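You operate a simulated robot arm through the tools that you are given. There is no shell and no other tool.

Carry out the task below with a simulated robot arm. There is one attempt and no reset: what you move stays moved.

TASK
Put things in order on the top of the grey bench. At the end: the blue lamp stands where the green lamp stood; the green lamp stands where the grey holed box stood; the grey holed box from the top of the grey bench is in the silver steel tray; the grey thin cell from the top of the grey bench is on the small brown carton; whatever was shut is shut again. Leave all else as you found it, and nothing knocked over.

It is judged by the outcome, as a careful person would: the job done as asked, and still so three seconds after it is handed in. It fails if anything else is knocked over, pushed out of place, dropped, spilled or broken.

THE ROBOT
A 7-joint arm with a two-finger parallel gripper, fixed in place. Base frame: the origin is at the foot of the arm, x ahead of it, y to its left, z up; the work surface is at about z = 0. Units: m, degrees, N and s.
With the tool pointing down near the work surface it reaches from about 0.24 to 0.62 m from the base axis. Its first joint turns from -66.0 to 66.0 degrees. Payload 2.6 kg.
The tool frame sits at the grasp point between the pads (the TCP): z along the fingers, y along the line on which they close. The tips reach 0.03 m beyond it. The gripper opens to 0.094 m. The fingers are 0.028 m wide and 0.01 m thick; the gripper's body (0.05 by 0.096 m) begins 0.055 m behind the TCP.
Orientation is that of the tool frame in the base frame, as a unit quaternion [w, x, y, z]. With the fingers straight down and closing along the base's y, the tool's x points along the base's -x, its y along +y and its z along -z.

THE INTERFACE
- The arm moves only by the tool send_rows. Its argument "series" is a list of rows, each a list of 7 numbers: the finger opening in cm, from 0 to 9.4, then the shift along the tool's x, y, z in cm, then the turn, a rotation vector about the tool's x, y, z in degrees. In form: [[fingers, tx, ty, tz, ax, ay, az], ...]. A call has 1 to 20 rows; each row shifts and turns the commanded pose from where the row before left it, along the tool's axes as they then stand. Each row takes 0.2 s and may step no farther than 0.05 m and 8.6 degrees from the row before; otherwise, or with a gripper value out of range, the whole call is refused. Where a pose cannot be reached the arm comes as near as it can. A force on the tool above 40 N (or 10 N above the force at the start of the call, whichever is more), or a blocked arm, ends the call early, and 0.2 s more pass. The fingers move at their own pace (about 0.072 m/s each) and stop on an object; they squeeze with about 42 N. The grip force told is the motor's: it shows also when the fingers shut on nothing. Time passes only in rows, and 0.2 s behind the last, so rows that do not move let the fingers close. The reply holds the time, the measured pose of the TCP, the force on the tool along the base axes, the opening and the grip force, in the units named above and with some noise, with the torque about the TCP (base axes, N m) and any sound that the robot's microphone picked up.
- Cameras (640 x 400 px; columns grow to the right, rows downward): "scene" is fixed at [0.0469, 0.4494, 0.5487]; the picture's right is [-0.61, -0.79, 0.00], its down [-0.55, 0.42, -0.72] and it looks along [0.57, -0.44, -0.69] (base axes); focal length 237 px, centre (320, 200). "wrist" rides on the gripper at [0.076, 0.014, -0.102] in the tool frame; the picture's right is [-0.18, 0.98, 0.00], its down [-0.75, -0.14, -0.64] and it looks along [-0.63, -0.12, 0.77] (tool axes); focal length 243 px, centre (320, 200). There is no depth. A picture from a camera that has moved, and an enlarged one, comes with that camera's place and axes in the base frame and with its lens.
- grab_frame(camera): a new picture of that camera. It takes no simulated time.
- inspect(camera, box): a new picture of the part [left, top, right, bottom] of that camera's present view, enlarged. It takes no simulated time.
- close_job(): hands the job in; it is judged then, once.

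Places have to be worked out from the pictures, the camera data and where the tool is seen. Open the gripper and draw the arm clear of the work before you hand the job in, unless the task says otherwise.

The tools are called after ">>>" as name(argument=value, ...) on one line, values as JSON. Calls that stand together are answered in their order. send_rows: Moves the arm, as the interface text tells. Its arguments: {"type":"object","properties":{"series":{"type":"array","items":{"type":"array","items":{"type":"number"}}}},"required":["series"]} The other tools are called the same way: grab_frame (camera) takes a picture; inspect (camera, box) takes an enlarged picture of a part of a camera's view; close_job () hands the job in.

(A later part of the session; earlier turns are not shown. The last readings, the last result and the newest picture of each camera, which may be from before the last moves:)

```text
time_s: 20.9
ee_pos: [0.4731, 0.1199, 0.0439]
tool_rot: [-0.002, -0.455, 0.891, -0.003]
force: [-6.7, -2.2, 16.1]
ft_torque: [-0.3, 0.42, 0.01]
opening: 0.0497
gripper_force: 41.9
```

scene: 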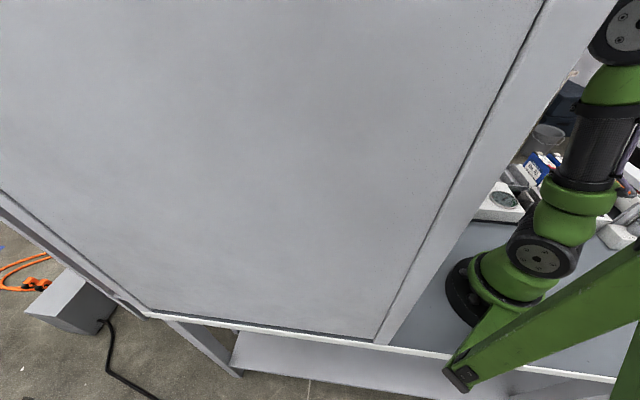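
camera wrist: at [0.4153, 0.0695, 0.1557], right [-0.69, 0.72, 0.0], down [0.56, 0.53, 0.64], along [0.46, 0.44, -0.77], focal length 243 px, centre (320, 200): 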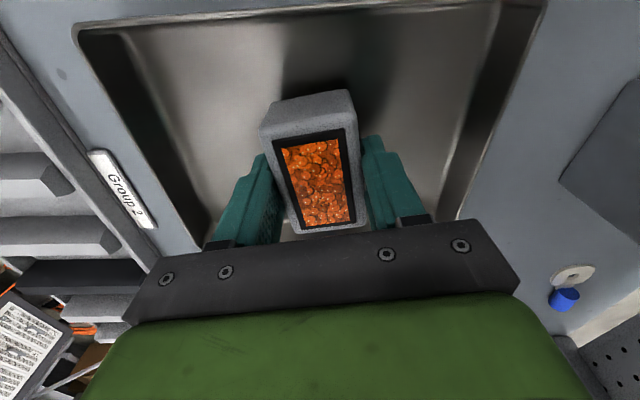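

The box is on the tray floor, with about 16 N upward. I ease up slightly, open, and lift clear.

>>> send_rows(series=[[3.0, 0, 0, -0.1, 0, 0, 0], [6.5, 0, 0, 0, 0, 0, 0], [7.0, 0, 0, 0, 0, 0, 0], [7.0, 0, 0, -1.5, 0, 0, 0], [7.0, 0, 0, -3, 0, 0, 0], [7.0, 0, 0, -4, 0, 0, 0], [7.0, 0, 0, -4, 0, 0, 0], [7.0, 0, 0, 0, 0, 0, 0]])

>>> grab_frame(camera="wrist")

```text
time_s: 22.7
ee_pos: [0.4659, 0.1161, 0.1492]
tool_rot: [-0.027, -0.454, 0.89, 0.004]
force: [-0.1, 0.1, -0.3]
ft_torque: [-0.01, -0.01, 0.0]
opening: 0.0701
gripper_force: 0.0
```

```text
taken
camera wrist: at [0.4143, 0.0658, 0.2545], right [-0.69, 0.73, 0.02], down [0.59, 0.54, 0.6], along [0.43, 0.43, -0.8], focal length 243 px, centre (320, 200)
```

wrist: 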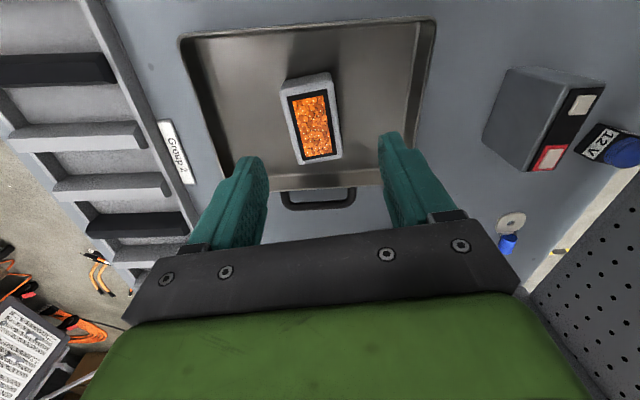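

The box is standing in the tray. The arm couldn't quite follow the last lift at this yaw (about 3° of tilt), so I unwind the yaw and check the pose.

>>> send_rows(series=[[7.0, 0, 0, 0, 0, 0, 7.75], [7.0, 0, 0, 0, 0, 0, 7.75], [7.0, 0, 0, 0, 0, 0, 7.75], [7.0, 0, 0, 0, 0, 0, 7.75], [7.0, 0, 0, 0, 0, 0, 7.75], [7.0, 0, 0, 0, 0, 0, 7.75], [7.0, 0, 0, 0, 0, 0, 7.75], [7.0, 0, 0, 0, 0, 0, 0]])

>>> grab_frame(camera="wrist")

```text
time_s: 24.7
ee_pos: [0.4695, 0.0867, 0.1458]
tool_rot: [-0.028, 0.037, 0.999, -0.011]
force: [-0.3, -0.2, 0.4]
ft_torque: [-0.01, -0.01, -0.01]
opening: 0.07
gripper_force: 0.1
stopped in row 8: the arm was blocked; the commanded pose is now the measured one
```

```text
taken
camera wrist: at [0.4008, 0.1089, 0.2526], right [0.25, 0.97, -0.03], down [0.78, -0.18, 0.6], along [0.58, -0.18, -0.8], focal length 243 px, centre (320, 200)
```

wrist: 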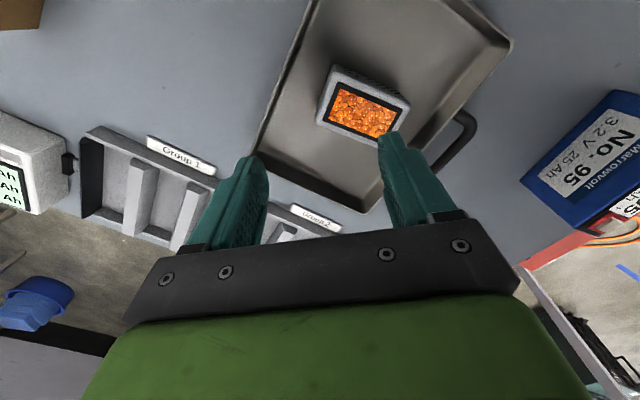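

The arm's links are being blocked from the +y side. Taken with the first bump, this points to a fixed thing near (0.29, 0.1, 0.44), above my camera's view. I move away towards -y, level the tool, and then roll it to look up at that region before working on that side.

>>> send_rows(series=[[7.0, 0, -3, 0, 0, 0, 0], [7.0, 0, -4, 0, 0, 0, 0], [7.0, 0, -4, 0, -1.1, -3.2, -4.2], [7.0, 0, -4, -1, 0, 0, 0], [7.0, 1.5, -4, -1.5, 0, 0, 0], [7.0, 1.5, -4, -1.5, 0, 0, 0], [7.0, 1.5, -3, -1.5, 0, 0, 0], [7.0, 1.5, 0, 0, 0, 0, 0], [7.0, 0, 0, 0, 0, 0, 0]])

>>> grab_frame(camera="wrist")

```text
time_s: 26.7
ee_pos: [0.4, -0.171, 0.2081]
tool_rot: [0.003, -0.002, 1.0, 0.0]
force: [0.4, -0.2, -0.5]
ft_torque: [-0.02, -0.03, -0.04]
opening: 0.0697
gripper_force: 0.0
```

```text
taken
camera wrist: at [0.3239, -0.1557, 0.309], right [0.18, 0.98, 0.0], down [0.75, -0.14, 0.65], along [0.64, -0.12, -0.76], focal length 243 px, centre (320, 200)
```

wrist: 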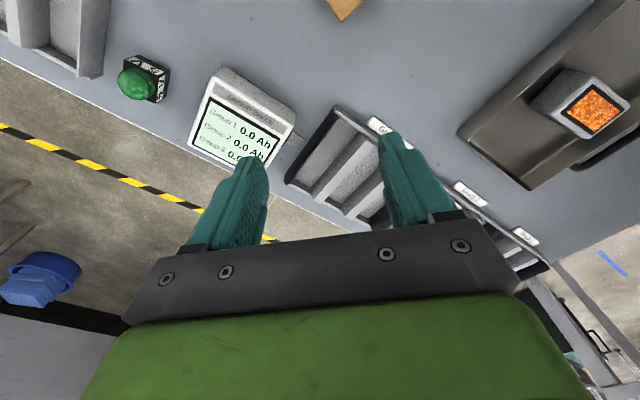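

The tool is free and level. I yaw left and roll so the camera's right side looks up towards the suspected obstacle.

>>> send_rows(series=[[7.0, 0, 0, 0, 0, 0, -8], [7.0, 0, 0, 0, 0, 0, -8], [7.0, 0, 0, 0, 0, 0, -8], [7.0, 0, 0, 0, 0, 0, -8], [7.0, 0, 0, 0, 0, 0, -8], [7.0, 0, 0, 0, -8, 0, 0], [7.0, 0, 0, 0, -8, 0, 0], [7.0, 0, 0, 0, -8, 0, 0], [7.0, 0, 0, 0, -8, 0, 0], [7.0, 0, 0, 0, -8, 0, 0], [7.0, 0, 0, 0, 0, 0, 0]])

>>> grab_frame(camera="wrist")

>>> inspect(camera="wrist", box=[636, 0, 640, 400])

```text
time_s: 29.1
ee_pos: [0.4043, -0.1713, 0.2056]
tool_rot: [-0.117, -0.325, 0.882, 0.32]
force: [0.2, -0.7, -0.1]
ft_torque: [0.0, -0.02, -0.02]
opening: 0.0699
gripper_force: 0.1
```

```text
taken
camera wrist: at [0.382, -0.2619, 0.293], right [-0.35, 0.69, 0.63], down [0.91, 0.09, 0.41], along [0.22, 0.71, -0.66], focal length 243 px, centre (320, 200)
```

wrist: 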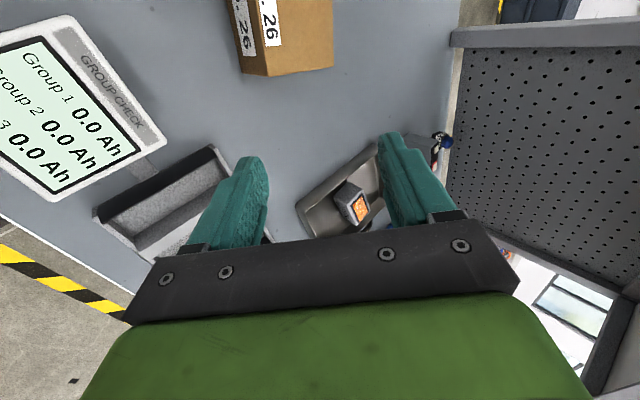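

```text
1.00 times, centred on (638, 200) of wrist (not enlarged: the box is as wide or as high as the picture)
camera zoom: at [0.382, -0.2619, 0.293], right [-0.35, 0.69, 0.63], down [0.91, 0.09, 0.41], along [0.22, 0.71, -0.66], focal length 243 px, centre (2, 200)
```

zoom: 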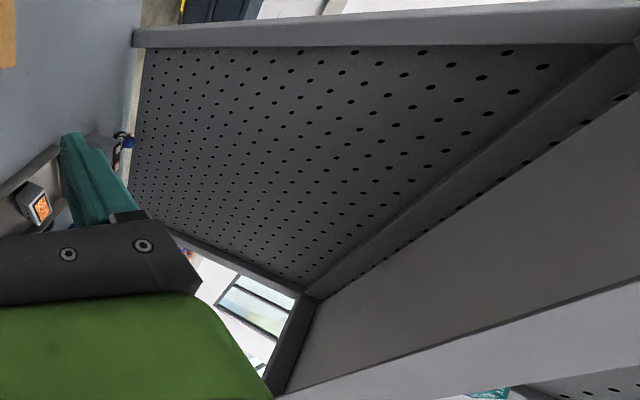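

The obstacle is an overhead shelf fixed to the top of the pegboard. Its underside is at about z 0.45, and it projects about 0.29 m over the bench, so the blue lamp and grey cell are under it. I zoom in on its edges to place it precisely.

>>> inspect(camera="wrist", box=[440, 0, 640, 125])

>>> inspect(camera="wrist", box=[380, 100, 480, 180])

>>> inspect(camera="scene", box=[636, 0, 640, 400])

>>> inspect(camera="wrist", box=[0, 0, 640, 4])

```text
3.20 times, centred on (540, 62) of wrist
camera zoom: at [0.382, -0.2619, 0.293], right [-0.35, 0.69, 0.63], down [0.91, 0.09, 0.41], along [0.22, 0.71, -0.66], focal length 776 px, centre (-384, 640)
```

zoom: 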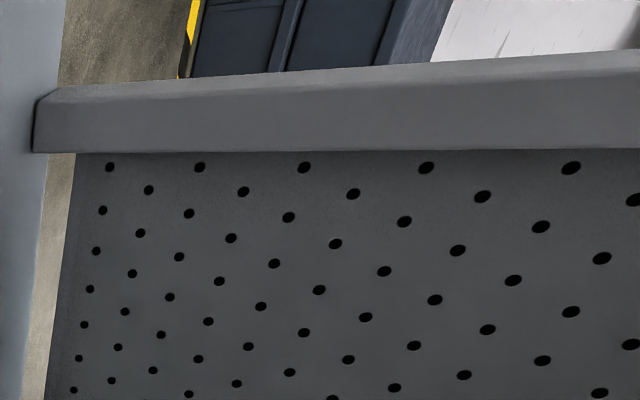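

```text
5.00 times, centred on (430, 140) of wrist
camera zoom: at [0.382, -0.2619, 0.293], right [-0.35, 0.69, 0.63], down [0.91, 0.09, 0.41], along [0.22, 0.71, -0.66], focal length 1213 px, centre (-230, 500)
```

zoom: 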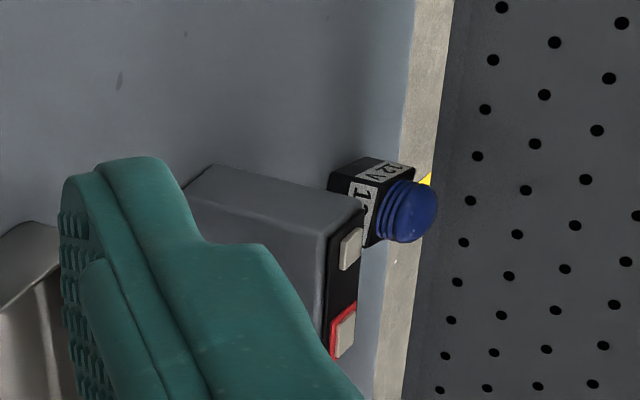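

```text
1.00 times, centred on (638, 200) of scene (not enlarged: the box is as wide or as high as the picture)
camera zoom: at [0.0469, 0.4494, 0.5487], right [-0.61, -0.79, 0.0], down [-0.55, 0.42, -0.72], along [0.57, -0.44, -0.69], focal length 237 px, centre (2, 200)
```

zoom: 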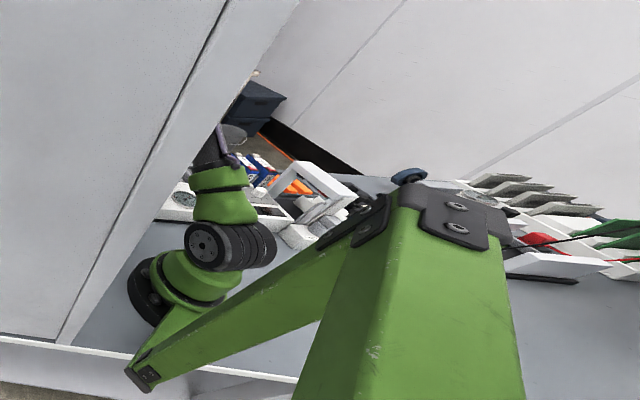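

```text
1.00 times, centred on (320, 2) of wrist (not enlarged: the box is as wide or as high as the picture)
camera zoom: at [0.382, -0.2619, 0.293], right [-0.35, 0.69, 0.63], down [0.91, 0.09, 0.41], along [0.22, 0.71, -0.66], focal length 243 px, centre (320, 398)
```

zoom: 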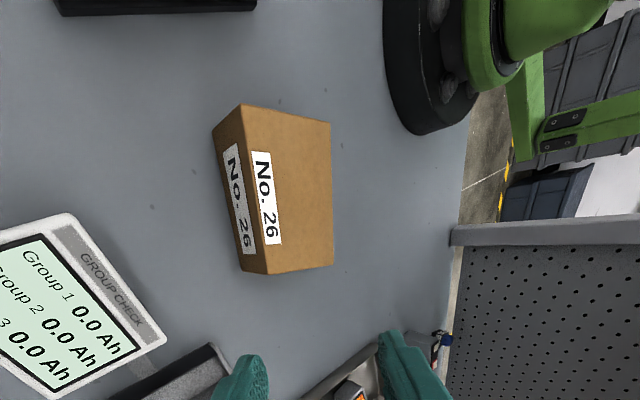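

The shelf is consistent with both bumps, so I'll stay low and keep the elbow in mind there. I do the green lamp first, since it is well clear: I unroll, yaw clockwise and move above it for a close look.

>>> send_rows(series=[[7.0, 0, 0, 0, 8, 0, 0], [7.0, 0, 0, 0, 8, 0, 0], [7.0, 0, 0, 0, 8, 0, 0], [7.0, 0, 0, 0, 8, 0, 0], [7.0, 0, 0, 0, 8, 0, 0], [7.0, 0, 0, 0, 0, 0, 8], [7.0, 0, 0, 0, 0, 0, 8], [7.0, 0, 0, 0, 0, 0, 8], [7.0, 0, 0, 0, 0, 0, 8], [7.0, 0, 0, 0, 0, 0, 8], [7.0, 0, 0, 0, 0, 0, 8], [7.0, 0, 0, 0, 0, 0, 8], [7.0, 0, 0, 0, 0, 0, 8], [7.0, 0, 0, 0, 0, 0, 8], [7.0, 0, 0, 0, 0, 0, 8], [7.0, -2, -4, 0, 0, 0, 0], [7.0, -2, -4, 0, 0, 0, 0], [7.0, -2, -4, 0, 0, 0, 0], [7.0, -2, -4, 0, 0, 0, 0], [7.0, 0, 0, 0, 0, 0, 0]])

>>> grab_frame(camera="wrist")

```text
time_s: 33.3
ee_pos: [0.3616, -0.3485, 0.2049]
tool_rot: [0.002, 0.338, 0.941, -0.001]
force: [-0.5, 0.4, -0.4]
ft_torque: [0.03, -0.02, 0.0]
opening: 0.0698
gripper_force: 0.1
```

```text
taken
camera wrist: at [0.3112, -0.2887, 0.3062], right [0.77, 0.64, 0.0], down [0.49, -0.59, 0.64], along [0.41, -0.49, -0.76], focal length 243 px, centre (320, 200)
```

wrist: 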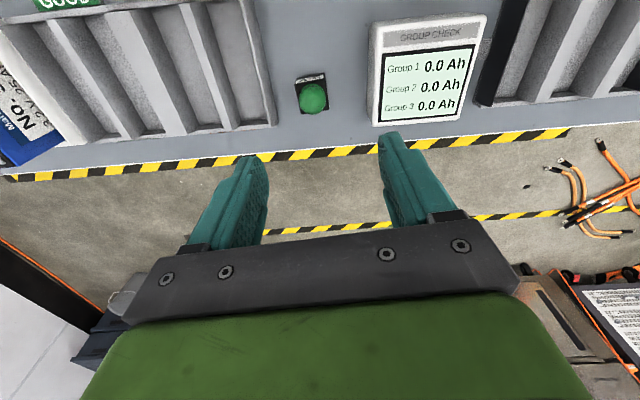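

>>> inspect(camera="wrist", box=[240, 40, 400, 140])

>>> inspect(camera="wrist", box=[285, 60, 341, 125])

```text
4.00 times, centred on (320, 90) of wrist
camera zoom: at [0.3112, -0.2887, 0.3062], right [0.77, 0.64, 0.0], down [0.49, -0.59, 0.64], along [0.41, -0.49, -0.76], focal length 970 px, centre (320, 640)
```

zoom: 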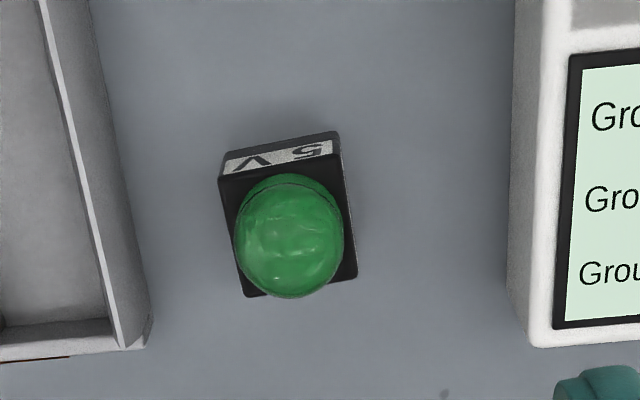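

```text
6.15 times, centred on (313, 92) of wrist
camera zoom: at [0.3112, -0.2887, 0.3062], right [0.77, 0.64, 0.0], down [0.49, -0.59, 0.64], along [0.41, -0.49, -0.76], focal length 1493 px, centre (363, 862)
```

zoom: 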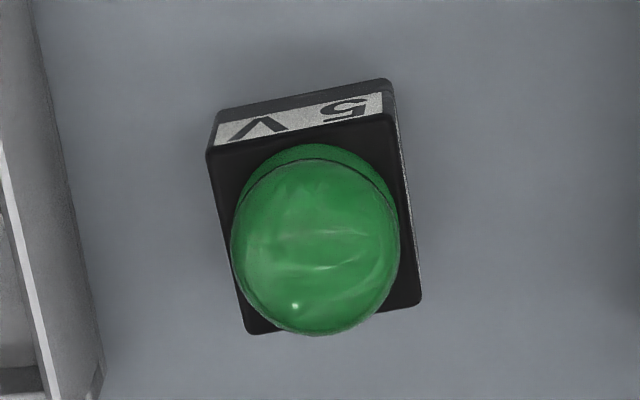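

The lamp's cube is about 3.25 cm square and 2.5 cm tall, centred at about (0.360, -0.361) with faces at azimuth 50°, and the present yaw matches. The gaps are about 3.6 cm to the rack and 5.5 cm to the meter. I centre, narrow to 5.6 cm and descend partway.

>>> send_rows(series=[[5.6, -0.73, -1.02, 0, 0, 0, 0], [5.6, 0, 0, 4, 0, 0, 0], [5.6, 0, 0, 4, 0, 0, 0], [5.6, 0, 0, 3, 0, 0, 0], [5.6, 0, 0, 0, 0, 0, 0]])

>>> grab_frame(camera="wrist")

```text
time_s: 34.5
ee_pos: [0.3612, -0.3598, 0.0958]
tool_rot: [0.003, 0.339, 0.941, 0.001]
force: [0.1, 0.1, -0.7]
ft_torque: [-0.01, -0.01, -0.01]
opening: 0.056
gripper_force: 0.0
```

```text
taken
camera wrist: at [0.3112, -0.2996, 0.1975], right [0.77, 0.64, 0.0], down [0.49, -0.59, 0.65], along [0.41, -0.49, -0.76], focal length 243 px, centre (320, 200)
```

wrist: 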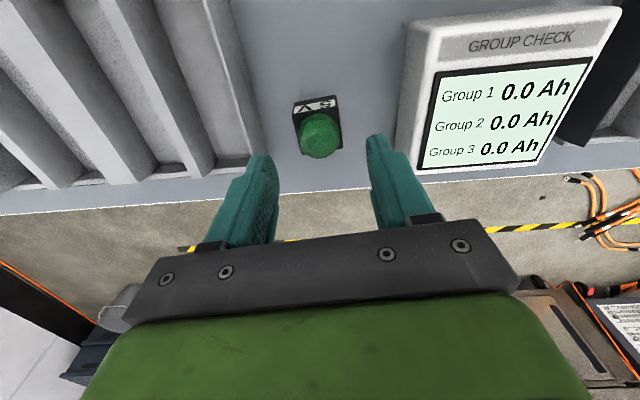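

Centred, with the fingers clearing both the rack and the meter. I descend the remaining 6 cm and grip.

>>> send_rows(series=[[5.6, 0, 0, 2, 0, 0, 0], [5.6, 0, 0, 2, 0, 0, 0], [5.6, 0, 0, 1, 0, 0, 0], [5.6, 0, 0, 0.9, 0, 0, 0], [5.6, 0, 0, 0, 0, 0, 0]])

>>> grab_frame(camera="wrist")

```text
time_s: 35.7
ee_pos: [0.3625, -0.3572, 0.0373]
tool_rot: [0.003, 0.339, 0.941, -0.001]
force: [0.2, 0.2, 0.1]
ft_torque: [0.03, 0.02, -0.01]
opening: 0.0563
gripper_force: 0.0
```

```text
taken
camera wrist: at [0.3134, -0.2975, 0.1385], right [0.77, 0.64, 0.0], down [0.49, -0.59, 0.65], along [0.41, -0.49, -0.76], focal length 243 px, centre (320, 200)
```

wrist: 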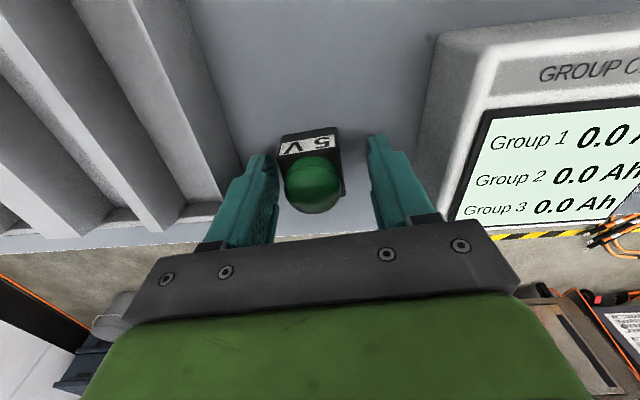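

The lamp sits about 3.5 mm to the left of centre, which agrees with my estimate of (0.360, -0.361). I shift and grip.

>>> send_rows(series=[[5.6, 0, -0.33, 0, 0, 0, 0], [2.0, 0, 0, 0, 0, 0, 0], [2.0, 0, 0, 0, 0, 0, 0], [2.0, 0, 0, 0, 0, 0, 0]])

>>> grab_frame(camera="wrist")

```text
time_s: 36.7
ee_pos: [0.3606, -0.36, 0.0356]
tool_rot: [0.002, 0.339, 0.941, 0.0]
force: [-0.3, 0.6, 0.5]
ft_torque: [0.01, 0.05, 0.02]
opening: 0.0327
gripper_force: 41.7
```

```text
taken
camera wrist: at [0.3109, -0.3001, 0.1384], right [0.77, 0.64, 0.0], down [0.49, -0.59, 0.65], along [0.41, -0.49, -0.76], focal length 243 px, centre (320, 200)
```

wrist: 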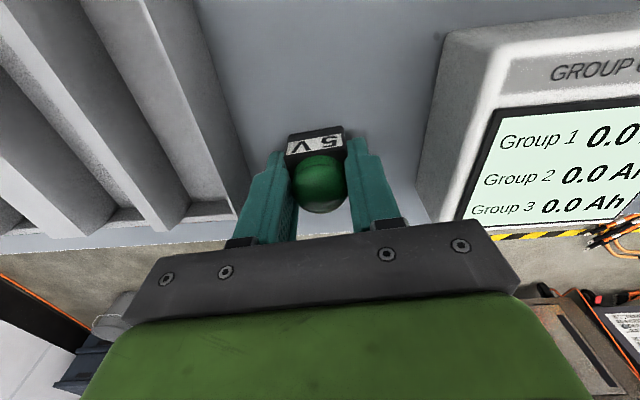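

Gripped at 3.27 cm. The green lamp's place is recorded as (0.3604, -0.3605). I lift and carry it over to the box's former place.

>>> send_rows(series=[[2.0, 0, 0, -1.5, 0, 0, 0], [2.0, 0, 0, -3.5, 0, 0, 0], [2.0, 0, 0, -3.5, 0, 0, 0], [2.0, 0, 0, -3, 0, 0, 0], [2.0, 2.72, 2.89, 0, 0, 0, 0], [2.0, 2.72, 2.89, 0, 0, 0, 0], [2.0, 2.72, 2.89, 0, 0, 0, 0], [2.0, 2.72, 2.89, 0, 0, 0, 0], [2.0, 2.72, 2.89, 0, 0, 0, 0], [2.0, 2.72, 2.89, 0, 0, 0, 0], [2.0, 2.72, 2.89, 0, 0, 0, 0], [2.0, 2.72, 2.89, 0, 0, 0, 0], [2.0, 2.72, 2.89, 0, 0, 0, 0], [2.0, 2.72, 2.89, 0, 0, 0, 0], [2.0, 0, 0, 0, 0, 0, 0]])

>>> grab_frame(camera="wrist")

```text
time_s: 39.9
ee_pos: [0.3362, 0.0379, 0.1512]
tool_rot: [0.002, 0.34, 0.94, 0.0]
force: [0.0, -0.3, -1.2]
ft_torque: [0.01, 0.0, 0.02]
opening: 0.0328
gripper_force: 41.6
```

```text
taken
camera wrist: at [0.2859, 0.098, 0.253], right [0.77, 0.64, 0.0], down [0.49, -0.59, 0.65], along [0.41, -0.49, -0.76], focal length 243 px, centre (320, 200)
```

wrist: 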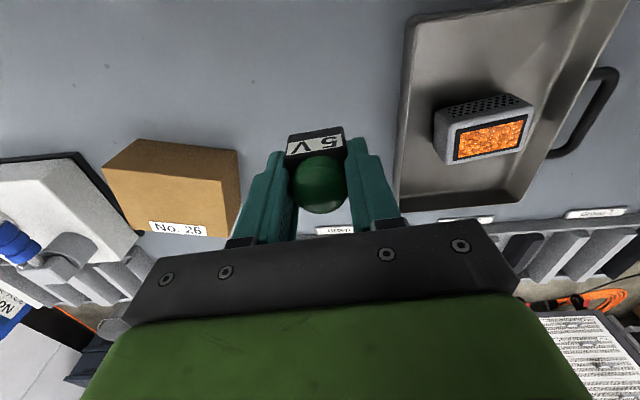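

The lamp is above the box's old place and nothing is near. I lower most of the way, then the last bit gently.

>>> send_rows(series=[[2.0, 0.1, -0.2, 3, 0, 0, 0], [2.0, 0, 0, 3.5, 0, 0, 0], [2.0, 0, 0, 3, 0, 0, 0], [2.0, 0, 0, 1, 0, 0, 0], [2.0, 0, 0, 0.5, 0, 0, 0], [2.0, 0, 0, 0, 0, 0, 0]])

```text
time_s: 41.3
ee_pos: [0.3353, 0.0353, 0.0394]
tool_rot: [0.002, 0.339, 0.941, -0.001]
force: [-0.4, -0.5, -0.8]
ft_torque: [-0.01, 0.06, 0.02]
opening: 0.0328
gripper_force: 42.4
```

>>> send_rows(series=[[2.0, 0, 0, 0.15, 0, 0, 0], [2.0, 0, 0, 0.1, 0, 0, 0], [2.0, 0, 0, 0, 0, 0, 0]])

```text
time_s: 42.1
ee_pos: [0.3335, 0.0345, 0.0379]
tool_rot: [0.003, 0.339, 0.941, -0.001]
force: [-1.0, 0.7, -1.0]
ft_torque: [0.04, 0.0, 0.03]
opening: 0.0327
gripper_force: 41.7
```

Still no contact, so I keep going down in 1 mm steps.

>>> send_rows(series=[[2.0, 0, 0, 0.1, 0, 0, 0], [2.0, 0, 0, 0.1, 0, 0, 0]])

```text
time_s: 42.7
ee_pos: [0.3346, 0.0351, 0.0369]
tool_rot: [0.003, 0.339, 0.941, 0.001]
force: [-2.1, 0.6, 5.6]
ft_torque: [-0.08, 0.13, -0.03]
opening: 0.0329
gripper_force: 42.0
```

Light contact at about 5.6 N. I release and lift straight up.

>>> send_rows(series=[[5.5, 0, 0, 0, 0, 0, 0], [6.0, 0, 0, 0, 0, 0, 0], [6.0, 0, 0, -1.5, 0, 0, 0], [6.0, 0, 0, -3, 0, 0, 0], [6.0, 0, 0, -4, 0, 0, 0], [6.0, 0, 0, 0, 0, 0, 0]])

>>> grab_frame(camera="wrist")

>>> inspect(camera="wrist", box=[636, 0, 640, 400])

```text
time_s: 44.1
ee_pos: [0.3335, 0.0347, 0.123]
tool_rot: [0.003, 0.338, 0.941, 0.0]
force: [0.0, 0.6, 0.6]
ft_torque: [-0.01, -0.02, 0.02]
opening: 0.0601
gripper_force: 0.1
```

```text
taken
camera wrist: at [0.2839, 0.095, 0.2245], right [0.77, 0.64, 0.0], down [0.49, -0.59, 0.65], along [0.41, -0.49, -0.76], focal length 243 px, centre (320, 200)
```

wrist: 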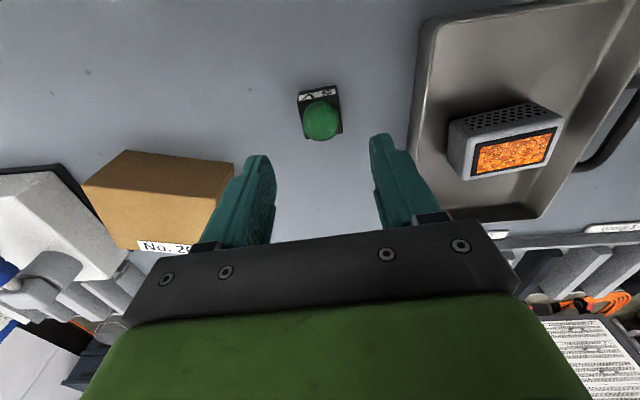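

```text
1.00 times, centred on (638, 200) of wrist (not enlarged: the box is as wide or as high as the picture)
camera zoom: at [0.2839, 0.095, 0.2245], right [0.77, 0.64, 0.0], down [0.49, -0.59, 0.65], along [0.41, -0.49, -0.76], focal length 243 px, centre (2, 200)
```

zoom: 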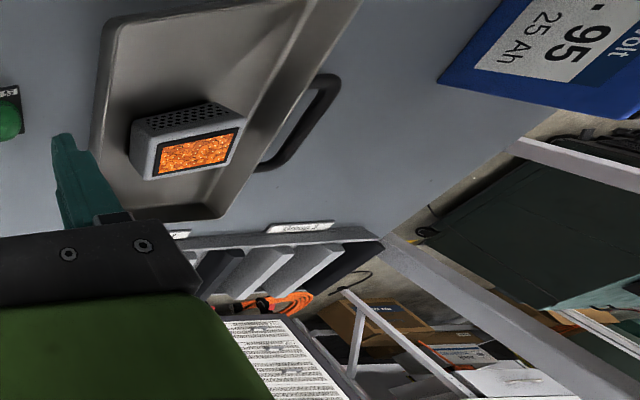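

The green lamp stands at the box's former place. Before going under the shelf for the blue lamp I check the arm's shape in the scene view, to judge its elbow height.

>>> grab_frame(camera="scene")

>>> inspect(camera="scene", box=[420, 60, 640, 400])

```text
taken
```

scene: 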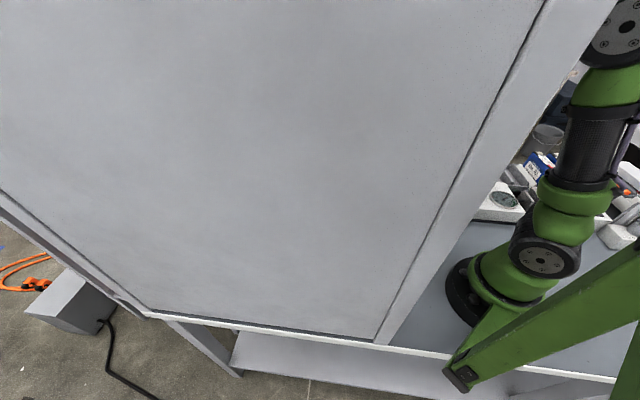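

```text
1.18 times, centred on (530, 230) of scene
camera zoom: at [0.0469, 0.4494, 0.5487], right [-0.61, -0.79, 0.0], down [-0.55, 0.42, -0.72], along [0.57, -0.44, -0.69], focal length 278 px, centre (73, 165)
```

zoom: 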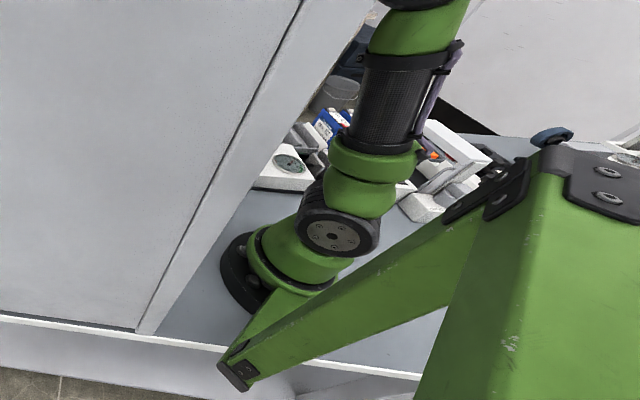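

From two poses I get these arm lengths: shoulder about 0.22 high, links about 0.31 and 0.32, wrist to TCP about 0.174. With the tool vertical under the shelf (underside about 0.45), the elbow would touch it, so I'll need a tilted approach there. I move out and turn the camera to look closely at the blue lamp.

>>> send_rows(series=[[6.0, -3, 1, 0, 0, 0, 0], [6.0, -3, 1, 0, 0, 0, 0], [6.0, -3, 0.8, 0, 0, 0, 0], [6.0, 0, 0, 0, 0, 0, -8], [6.0, 0, 0, 0, 0, 0, -8], [6.0, 0, 0, 0, 0, 0, -8], [6.0, 0, 0, 0, 0, 0, -8], [6.0, 0, 0, 0, 0, 0, -8], [6.0, 0, 0, 0, 0, 0, -8], [6.0, 0, 0, 0, 0, 0, -8], [6.0, 0, 0, 0, 0, 0, -8], [6.0, 0, 0, 0, 0, 0, -8], [6.0, 0, 0, 0, 0, 0, -8], [6.0, 0, 0, 0, 0, 0, -8], [6.0, 0, 0, 0, 0, 0, -8], [6.0, 0, 0, 0, 0, 0, -8], [6.0, 0, 0, 0, 0, 0, -8], [6.0, 0, 0, 0, 0, 0, -8], [6.0, 0, 0, 0, 0, 0, 0]])

>>> grab_frame(camera="wrist")

>>> inspect(camera="wrist", box=[636, 0, 640, 400])

```text
time_s: 48.1
ee_pos: [0.4214, 0.0008, 0.1228]
tool_rot: [0.002, -0.647, 0.763, -0.003]
force: [-0.1, -0.7, -0.2]
ft_torque: [0.0, 0.01, -0.01]
opening: 0.0601
gripper_force: 0.0
```

```text
taken
camera wrist: at [0.3943, -0.0728, 0.2251], right [-0.94, 0.34, -0.01], down [0.26, 0.72, 0.64], along [0.22, 0.6, -0.77], focal length 243 px, centre (320, 200)
```

wrist: 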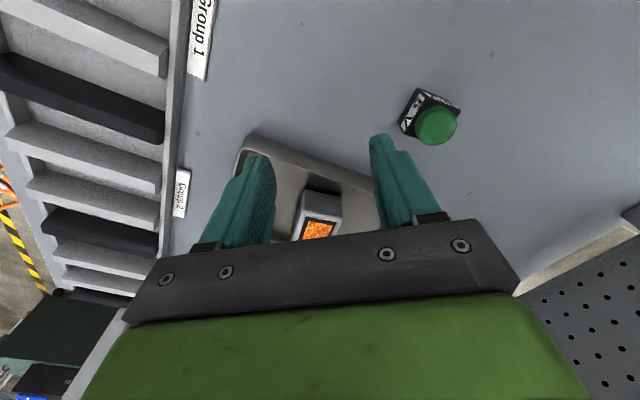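

```text
1.00 times, centred on (638, 200) of wrist (not enlarged: the box is as wide or as high as the picture)
camera zoom: at [0.3943, -0.0728, 0.2251], right [-0.94, 0.34, -0.01], down [0.26, 0.72, 0.64], along [0.22, 0.6, -0.77], focal length 243 px, centre (2, 200)
```

zoom: 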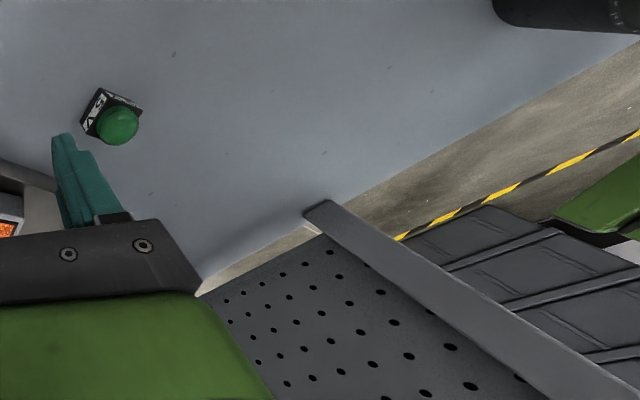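

The gripper body hides the lamp at this yaw. I turn back to about 45° left so that the lamp and cell come out on the right side of the view.

>>> send_rows(series=[[6.0, 0, 0, 0, 0, 0, 8], [6.0, 0, 0, 0, 0, 0, 8], [6.0, 0, 0, 0, 0, 0, 8], [6.0, 0, 0, 0, 0, 0, 8], [6.0, 0, 0, 0, 0, 0, 8], [6.0, 0, 0, 0, 0, 0, 0]])

>>> inspect(camera="wrist", box=[636, 0, 640, 400])

>>> inspect(camera="wrist", box=[520, 100, 640, 175])

```text
time_s: 49.5
ee_pos: [0.4215, -0.0008, 0.123]
tool_rot: [0.002, -0.343, 0.939, -0.001]
force: [-1.4, -1.1, -0.3]
ft_torque: [0.02, -0.01, -0.03]
opening: 0.0601
gripper_force: 0.1
```

```text
1.00 times, centred on (638, 200) of wrist (not enlarged: the box is as wide or as high as the picture)
camera zoom: at [0.3539, -0.0388, 0.2238], right [-0.49, 0.87, 0.0], down [0.66, 0.38, 0.65], along [0.56, 0.32, -0.76], focal length 243 px, centre (2, 200)
```

zoom: 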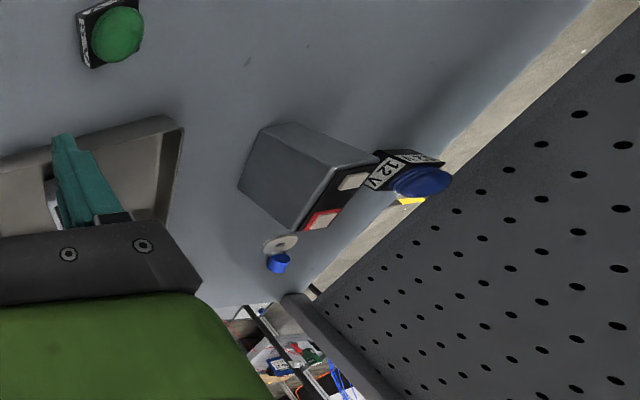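

```text
5.33 times, centred on (580, 138) of wrist
camera zoom: at [0.3539, -0.0388, 0.2238], right [-0.49, 0.87, 0.0], down [0.66, 0.38, 0.65], along [0.56, 0.32, -0.76], focal length 1294 px, centre (-1067, 533)
```

zoom: 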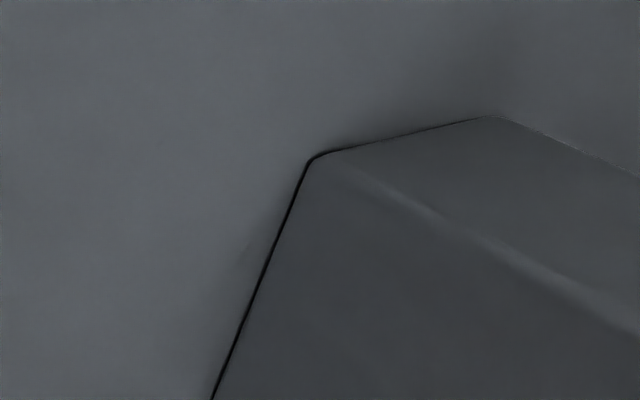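

The cell partly hides the lamp from here. I shift toward -x and yaw a bit more so that both come into the main frame for zooming.

>>> send_rows(series=[[6.0, 2.2, 0.5, -1.5, 0, 0, 0], [6.0, 2.2, 0.5, -1.5, 0, 0, 0], [6.0, 2.2, 0.5, -1, 0, 0, 0], [6.0, 0, 0, 0, 0, 0, -8], [6.0, 0, 0, 0, 0, 0, -8], [6.0, 0, 0, 0, 0, 0, 0]])

>>> grab_frame(camera="wrist")

>>> inspect(camera="wrist", box=[480, 100, 640, 200])

```text
time_s: 50.9
ee_pos: [0.3615, -0.0335, 0.1608]
tool_rot: [0.002, -0.473, 0.881, -0.002]
force: [0.0, 0.0, 0.0]
ft_torque: [0.01, -0.01, 0.02]
opening: 0.0599
gripper_force: 0.0
```

```text
taken
camera wrist: at [0.3069, -0.0876, 0.2635], right [-0.72, 0.7, 0.0], down [0.53, 0.55, 0.64], along [0.45, 0.46, -0.77], focal length 243 px, centre (320, 200)
```

wrist: 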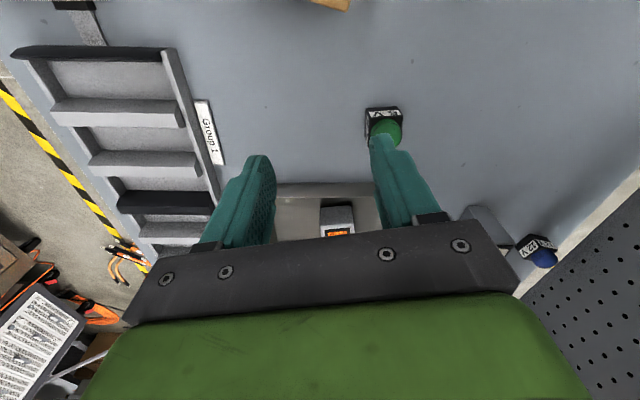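

```text
4.00 times, centred on (560, 150) of wrist
camera zoom: at [0.3069, -0.0876, 0.2635], right [-0.72, 0.7, 0.0], down [0.53, 0.55, 0.64], along [0.45, 0.46, -0.77], focal length 970 px, centre (-640, 400)
```

zoom: 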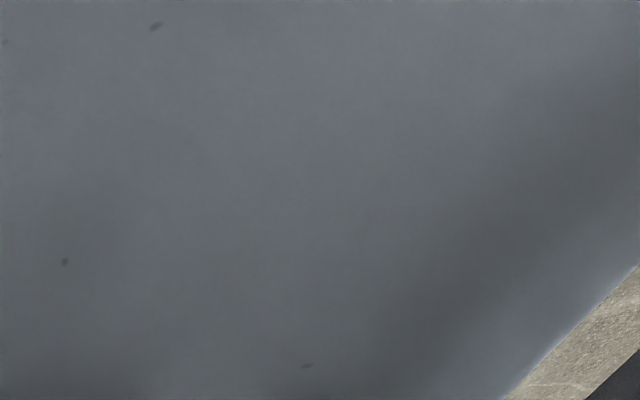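

>>> inspect(camera="wrist", box=[500, 220, 580, 280])

>>> inspect(camera="wrist", box=[440, 160, 640, 285])

```text
6.67 times, centred on (540, 250) of wrist
camera zoom: at [0.3069, -0.0876, 0.2635], right [-0.72, 0.7, 0.0], down [0.53, 0.55, 0.64], along [0.45, 0.46, -0.77], focal length 1618 px, centre (-1147, -133)
```

zoom: 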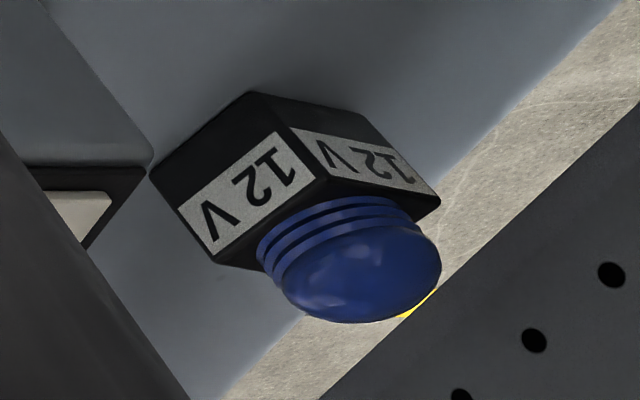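

```text
3.20 times, centred on (540, 222) of wrist
camera zoom: at [0.3069, -0.0876, 0.2635], right [-0.72, 0.7, 0.0], down [0.53, 0.55, 0.64], along [0.45, 0.46, -0.77], focal length 776 px, centre (-384, 128)
```

zoom: 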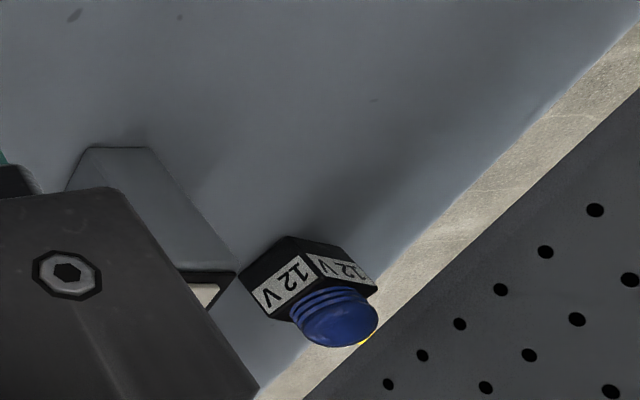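

The lamp's cube is centred at about (0.2735, 0.3725) with faces at azimuths 30° and 120°, roughly 5 cm from the pegboard. My plan is to tilt the fingers back 30° (wrist outward, elbow low), extend outside the shelf, then sweep in underneath it. First I move out and set that orientation: yaw -30°, tilt +30°.

>>> send_rows(series=[[6.0, -2.2, -2.5, 0, 0, 0, 0], [6.0, -2.2, -2.5, 0, 0, 0, 0], [6.0, -2.2, -2.5, 0, 0, 0, 0], [6.0, 0, 0, 0, 0, 0, 6.6], [6.0, 0, 0, 0, 0, 0, 6.6], [6.0, 0, 0, 0, 0, 0, 6.6], [6.0, 0, 0, 0, 0, 0, 6.6], [6.0, 0, 0, 0, 0, 7.5, 0], [6.0, 0, 0, 0, 0, 7.5, 0], [6.0, 0, 0, 0, 0, 7.5, 0], [6.0, 0, 0, 0, 0, 7.5, 0], [6.0, 0, 0, 0, 0, 0, 0]])

>>> grab_frame(camera="wrist")

>>> inspect(camera="wrist", box=[636, 0, 640, 400])

>>> grab_frame(camera="scene")

```text
time_s: 53.5
ee_pos: [0.459, -0.0186, 0.163]
tool_rot: [-0.249, -0.248, 0.934, -0.068]
force: [-0.6, -0.2, -0.4]
ft_torque: [0.02, 0.01, 0.0]
opening: 0.0597
gripper_force: 0.1
```

```text
taken
camera wrist: at [0.4398, -0.0126, 0.2885], right [-0.35, 0.93, -0.1], down [0.91, 0.36, 0.18], along [0.2, -0.02, -0.98], focal length 243 px, centre (320, 200)
```

wrist: 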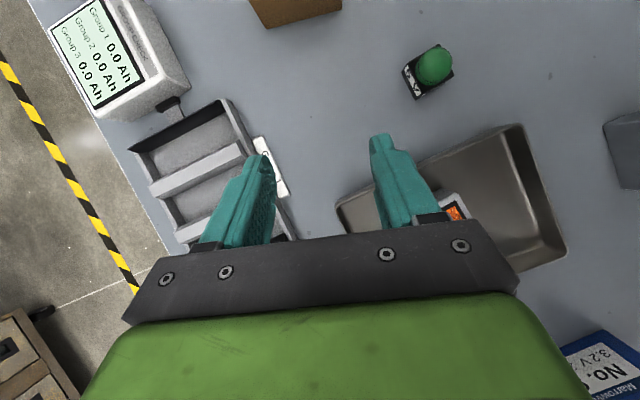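

```text
1.00 times, centred on (638, 200) of wrist (not enlarged: the box is as wide or as high as the picture)
camera zoom: at [0.4398, -0.0126, 0.2885], right [-0.35, 0.93, -0.1], down [0.91, 0.36, 0.18], along [0.2, -0.02, -0.98], focal length 243 px, centre (2, 200)
```

zoom: 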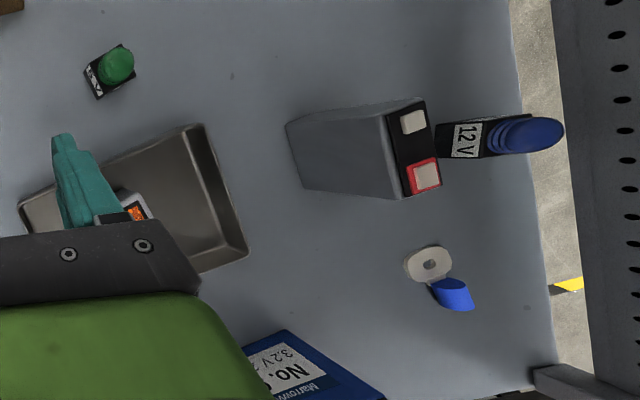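

```text
taken
```

scene: 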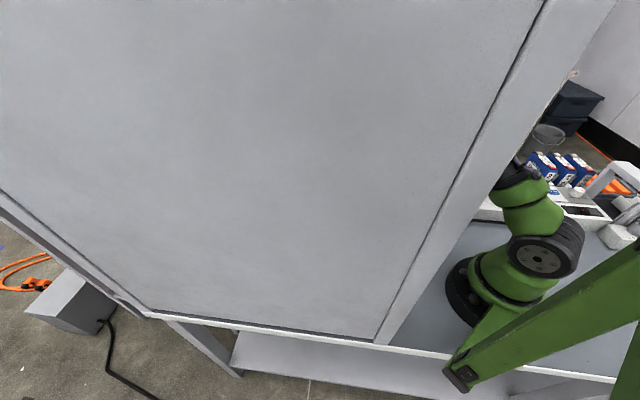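

The tilt is as designed. This view puts the lamp at about (0.2735, 0.375), and the pegboard is about 3 cm beyond the bench edge, so there is more room than I thought. I lower to about 0.115 and sweep towards the tray side at full extension, watching for blocks.

>>> send_rows(series=[[6.0, -2.07, 1.66, 1.58, 0, 0, 0], [6.0, -2.06, 1.66, 1.58, 0, 0, 0], [6.0, -1.86, 2.64, -0.97, 0, 0, 0], [6.0, -1.86, 2.64, -0.97, 0, 0, 0], [6.0, -1.85, 2.65, -0.96, 0, 0, 0], [6.0, 0, 0, 0, 0, 0, 0]])

>>> grab_frame(camera="wrist")

```text
time_s: 54.9
ee_pos: [0.4766, 0.119, 0.1114]
tool_rot: [-0.248, -0.249, 0.934, -0.068]
force: [0.3, 0.2, 0.1]
ft_torque: [-0.01, 0.01, -0.03]
opening: 0.06
gripper_force: 0.0
```

```text
taken
camera wrist: at [0.4556, 0.1255, 0.2385], right [-0.35, 0.93, -0.09], down [0.91, 0.36, 0.18], along [0.21, -0.02, -0.98], focal length 243 px, centre (320, 200)
```

wrist: 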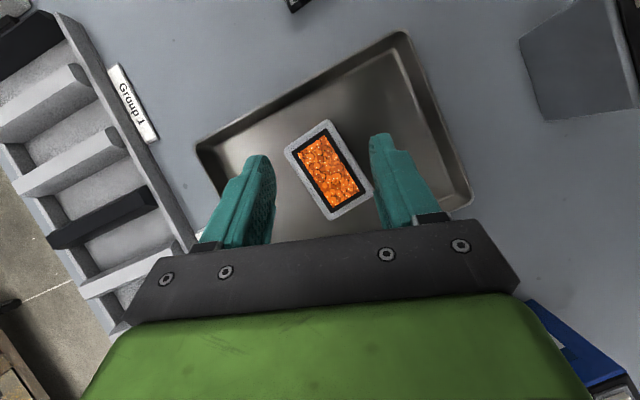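

No blocking at full extension. I sweep on to (0.43, 0.275), passing beyond the cell.

>>> send_rows(series=[[6.0, -0.66, 3.14, -0.39, 0, 0, 0], [6.0, -0.66, 3.14, -0.39, 0, 0, 0], [6.0, -0.65, 3.14, -0.39, 0, 0, 0], [6.0, -0.65, 3.14, -0.39, 0, 0, 0], [6.0, -0.65, 3.13, -0.38, 0, 0, 0], [6.0, 0, 0, 0, 0, 0, 0]])

>>> grab_frame(camera="wrist")

>>> inspect(camera="wrist", box=[636, 0, 640, 400])

```text
time_s: 56.3
ee_pos: [0.4311, 0.2763, 0.1133]
tool_rot: [-0.248, -0.249, 0.934, -0.067]
force: [-0.2, 0.2, 0.3]
ft_torque: [-0.05, 0.01, 0.02]
opening: 0.0601
gripper_force: 0.0
```

```text
taken
camera wrist: at [0.4106, 0.2812, 0.2395], right [-0.35, 0.93, -0.1], down [0.91, 0.36, 0.18], along [0.21, -0.02, -0.98], focal length 243 px, centre (320, 200)
```

wrist: 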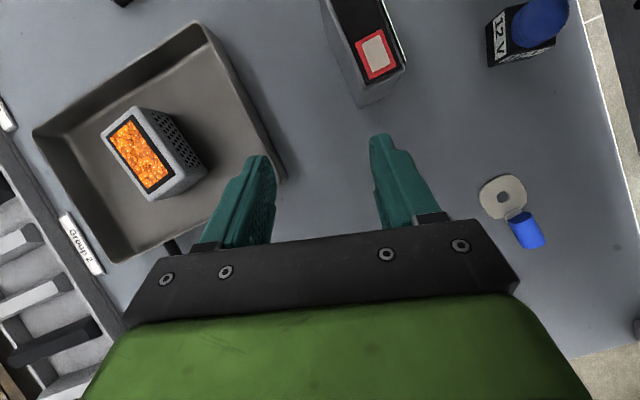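

```text
1.00 times, centred on (638, 200) of wrist (not enlarged: the box is as wide or as high as the picture)
camera zoom: at [0.4106, 0.2812, 0.2395], right [-0.35, 0.93, -0.1], down [0.91, 0.36, 0.18], along [0.21, -0.02, -0.98], focal length 243 px, centre (2, 200)
```

zoom: 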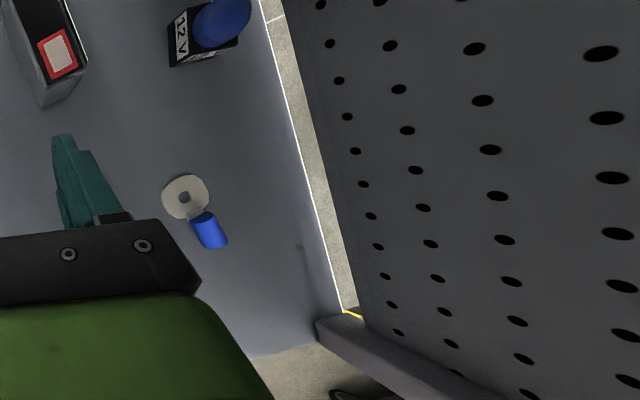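

Excellent view with no blocking. I zoom on the lamp from here to refine its position.

>>> inspect(camera="wrist", box=[470, 0, 590, 75])

>>> inspect(camera="wrist", box=[300, 0, 430, 120])

>>> inspect(camera="wrist", box=[0, 0, 640, 4])

```text
5.33 times, centred on (530, 38) of wrist
camera zoom: at [0.4106, 0.2812, 0.2395], right [-0.35, 0.93, -0.1], down [0.91, 0.36, 0.18], along [0.21, -0.02, -0.98], focal length 1294 px, centre (-800, 1067)
```

zoom: 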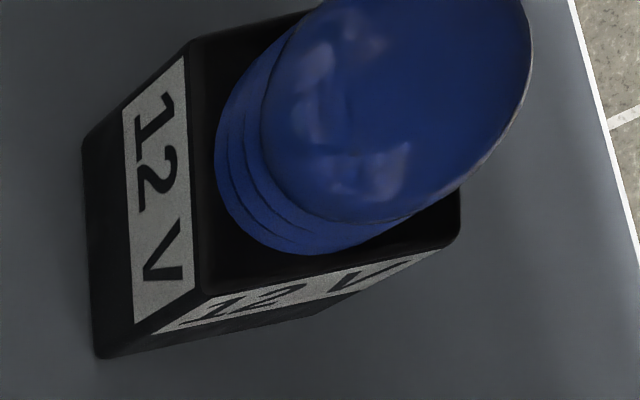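

```text
3.33 times, centred on (365, 60) of wrist
camera zoom: at [0.4106, 0.2812, 0.2395], right [-0.35, 0.93, -0.1], down [0.91, 0.36, 0.18], along [0.21, -0.02, -0.98], focal length 809 px, centre (170, 667)
```

zoom: 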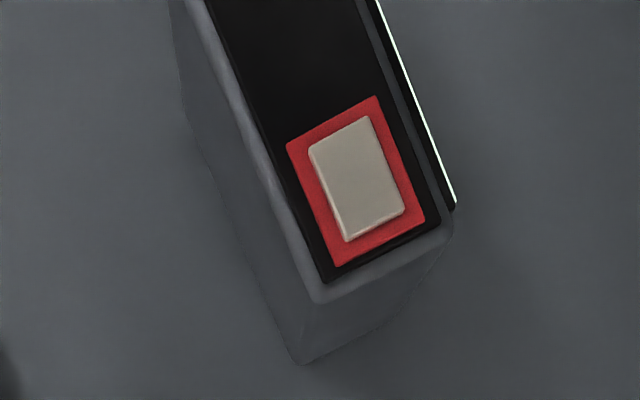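

```text
1.00 times, centred on (320, 2) of wrist (not enlarged: the box is as wide or as high as the picture)
camera zoom: at [0.4106, 0.2812, 0.2395], right [-0.35, 0.93, -0.1], down [0.91, 0.36, 0.18], along [0.21, -0.02, -0.98], focal length 243 px, centre (320, 398)
```

zoom: 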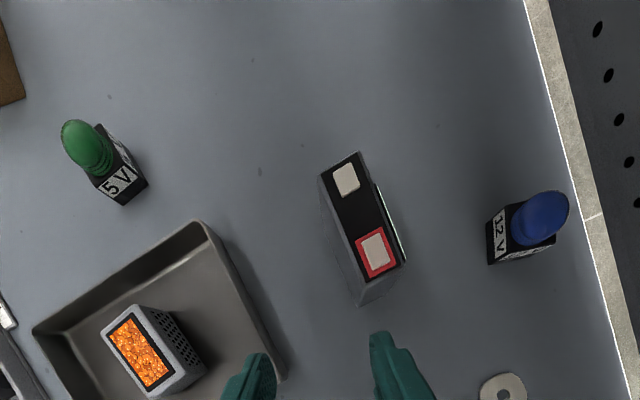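

From this view the lamp centre comes out at (0.274, 0.3755) with faces at 31°, agreeing with the other fixes. I continue over it in this tilted pose, staying low (z about 0.10) so the elbow clears the shelf.

>>> send_rows(series=[[6.0, 0.384, 2.84, 0.516, 0, 0, 0], [6.0, 0.384, 2.84, 0.516, 0, 0, 0], [6.0, 0.384, 2.84, 0.516, 0, 0, 0], [6.0, 0.384, 2.84, 0.516, 0, 0, 0], [6.0, 0.384, 2.84, 0.516, 0, 0, 0], [6.0, 0, 0, 0, 0, 0, 0]])

>>> grab_frame(camera="wrist")

```text
time_s: 57.7
ee_pos: [0.3331, 0.3836, 0.0978]
tool_rot: [-0.248, -0.249, 0.934, -0.067]
force: [0.4, -0.5, 0.3]
ft_torque: [-0.01, -0.02, 0.02]
opening: 0.0602
gripper_force: 0.1
```

```text
taken
camera wrist: at [0.3134, 0.3884, 0.2245], right [-0.35, 0.93, -0.09], down [0.91, 0.36, 0.18], along [0.2, -0.02, -0.98], focal length 243 px, centre (320, 200)
```

wrist: 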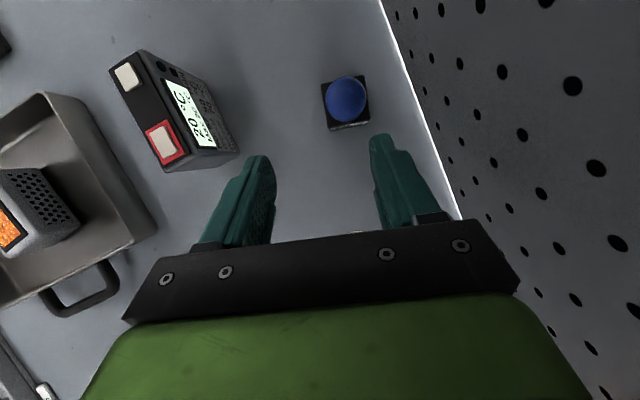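

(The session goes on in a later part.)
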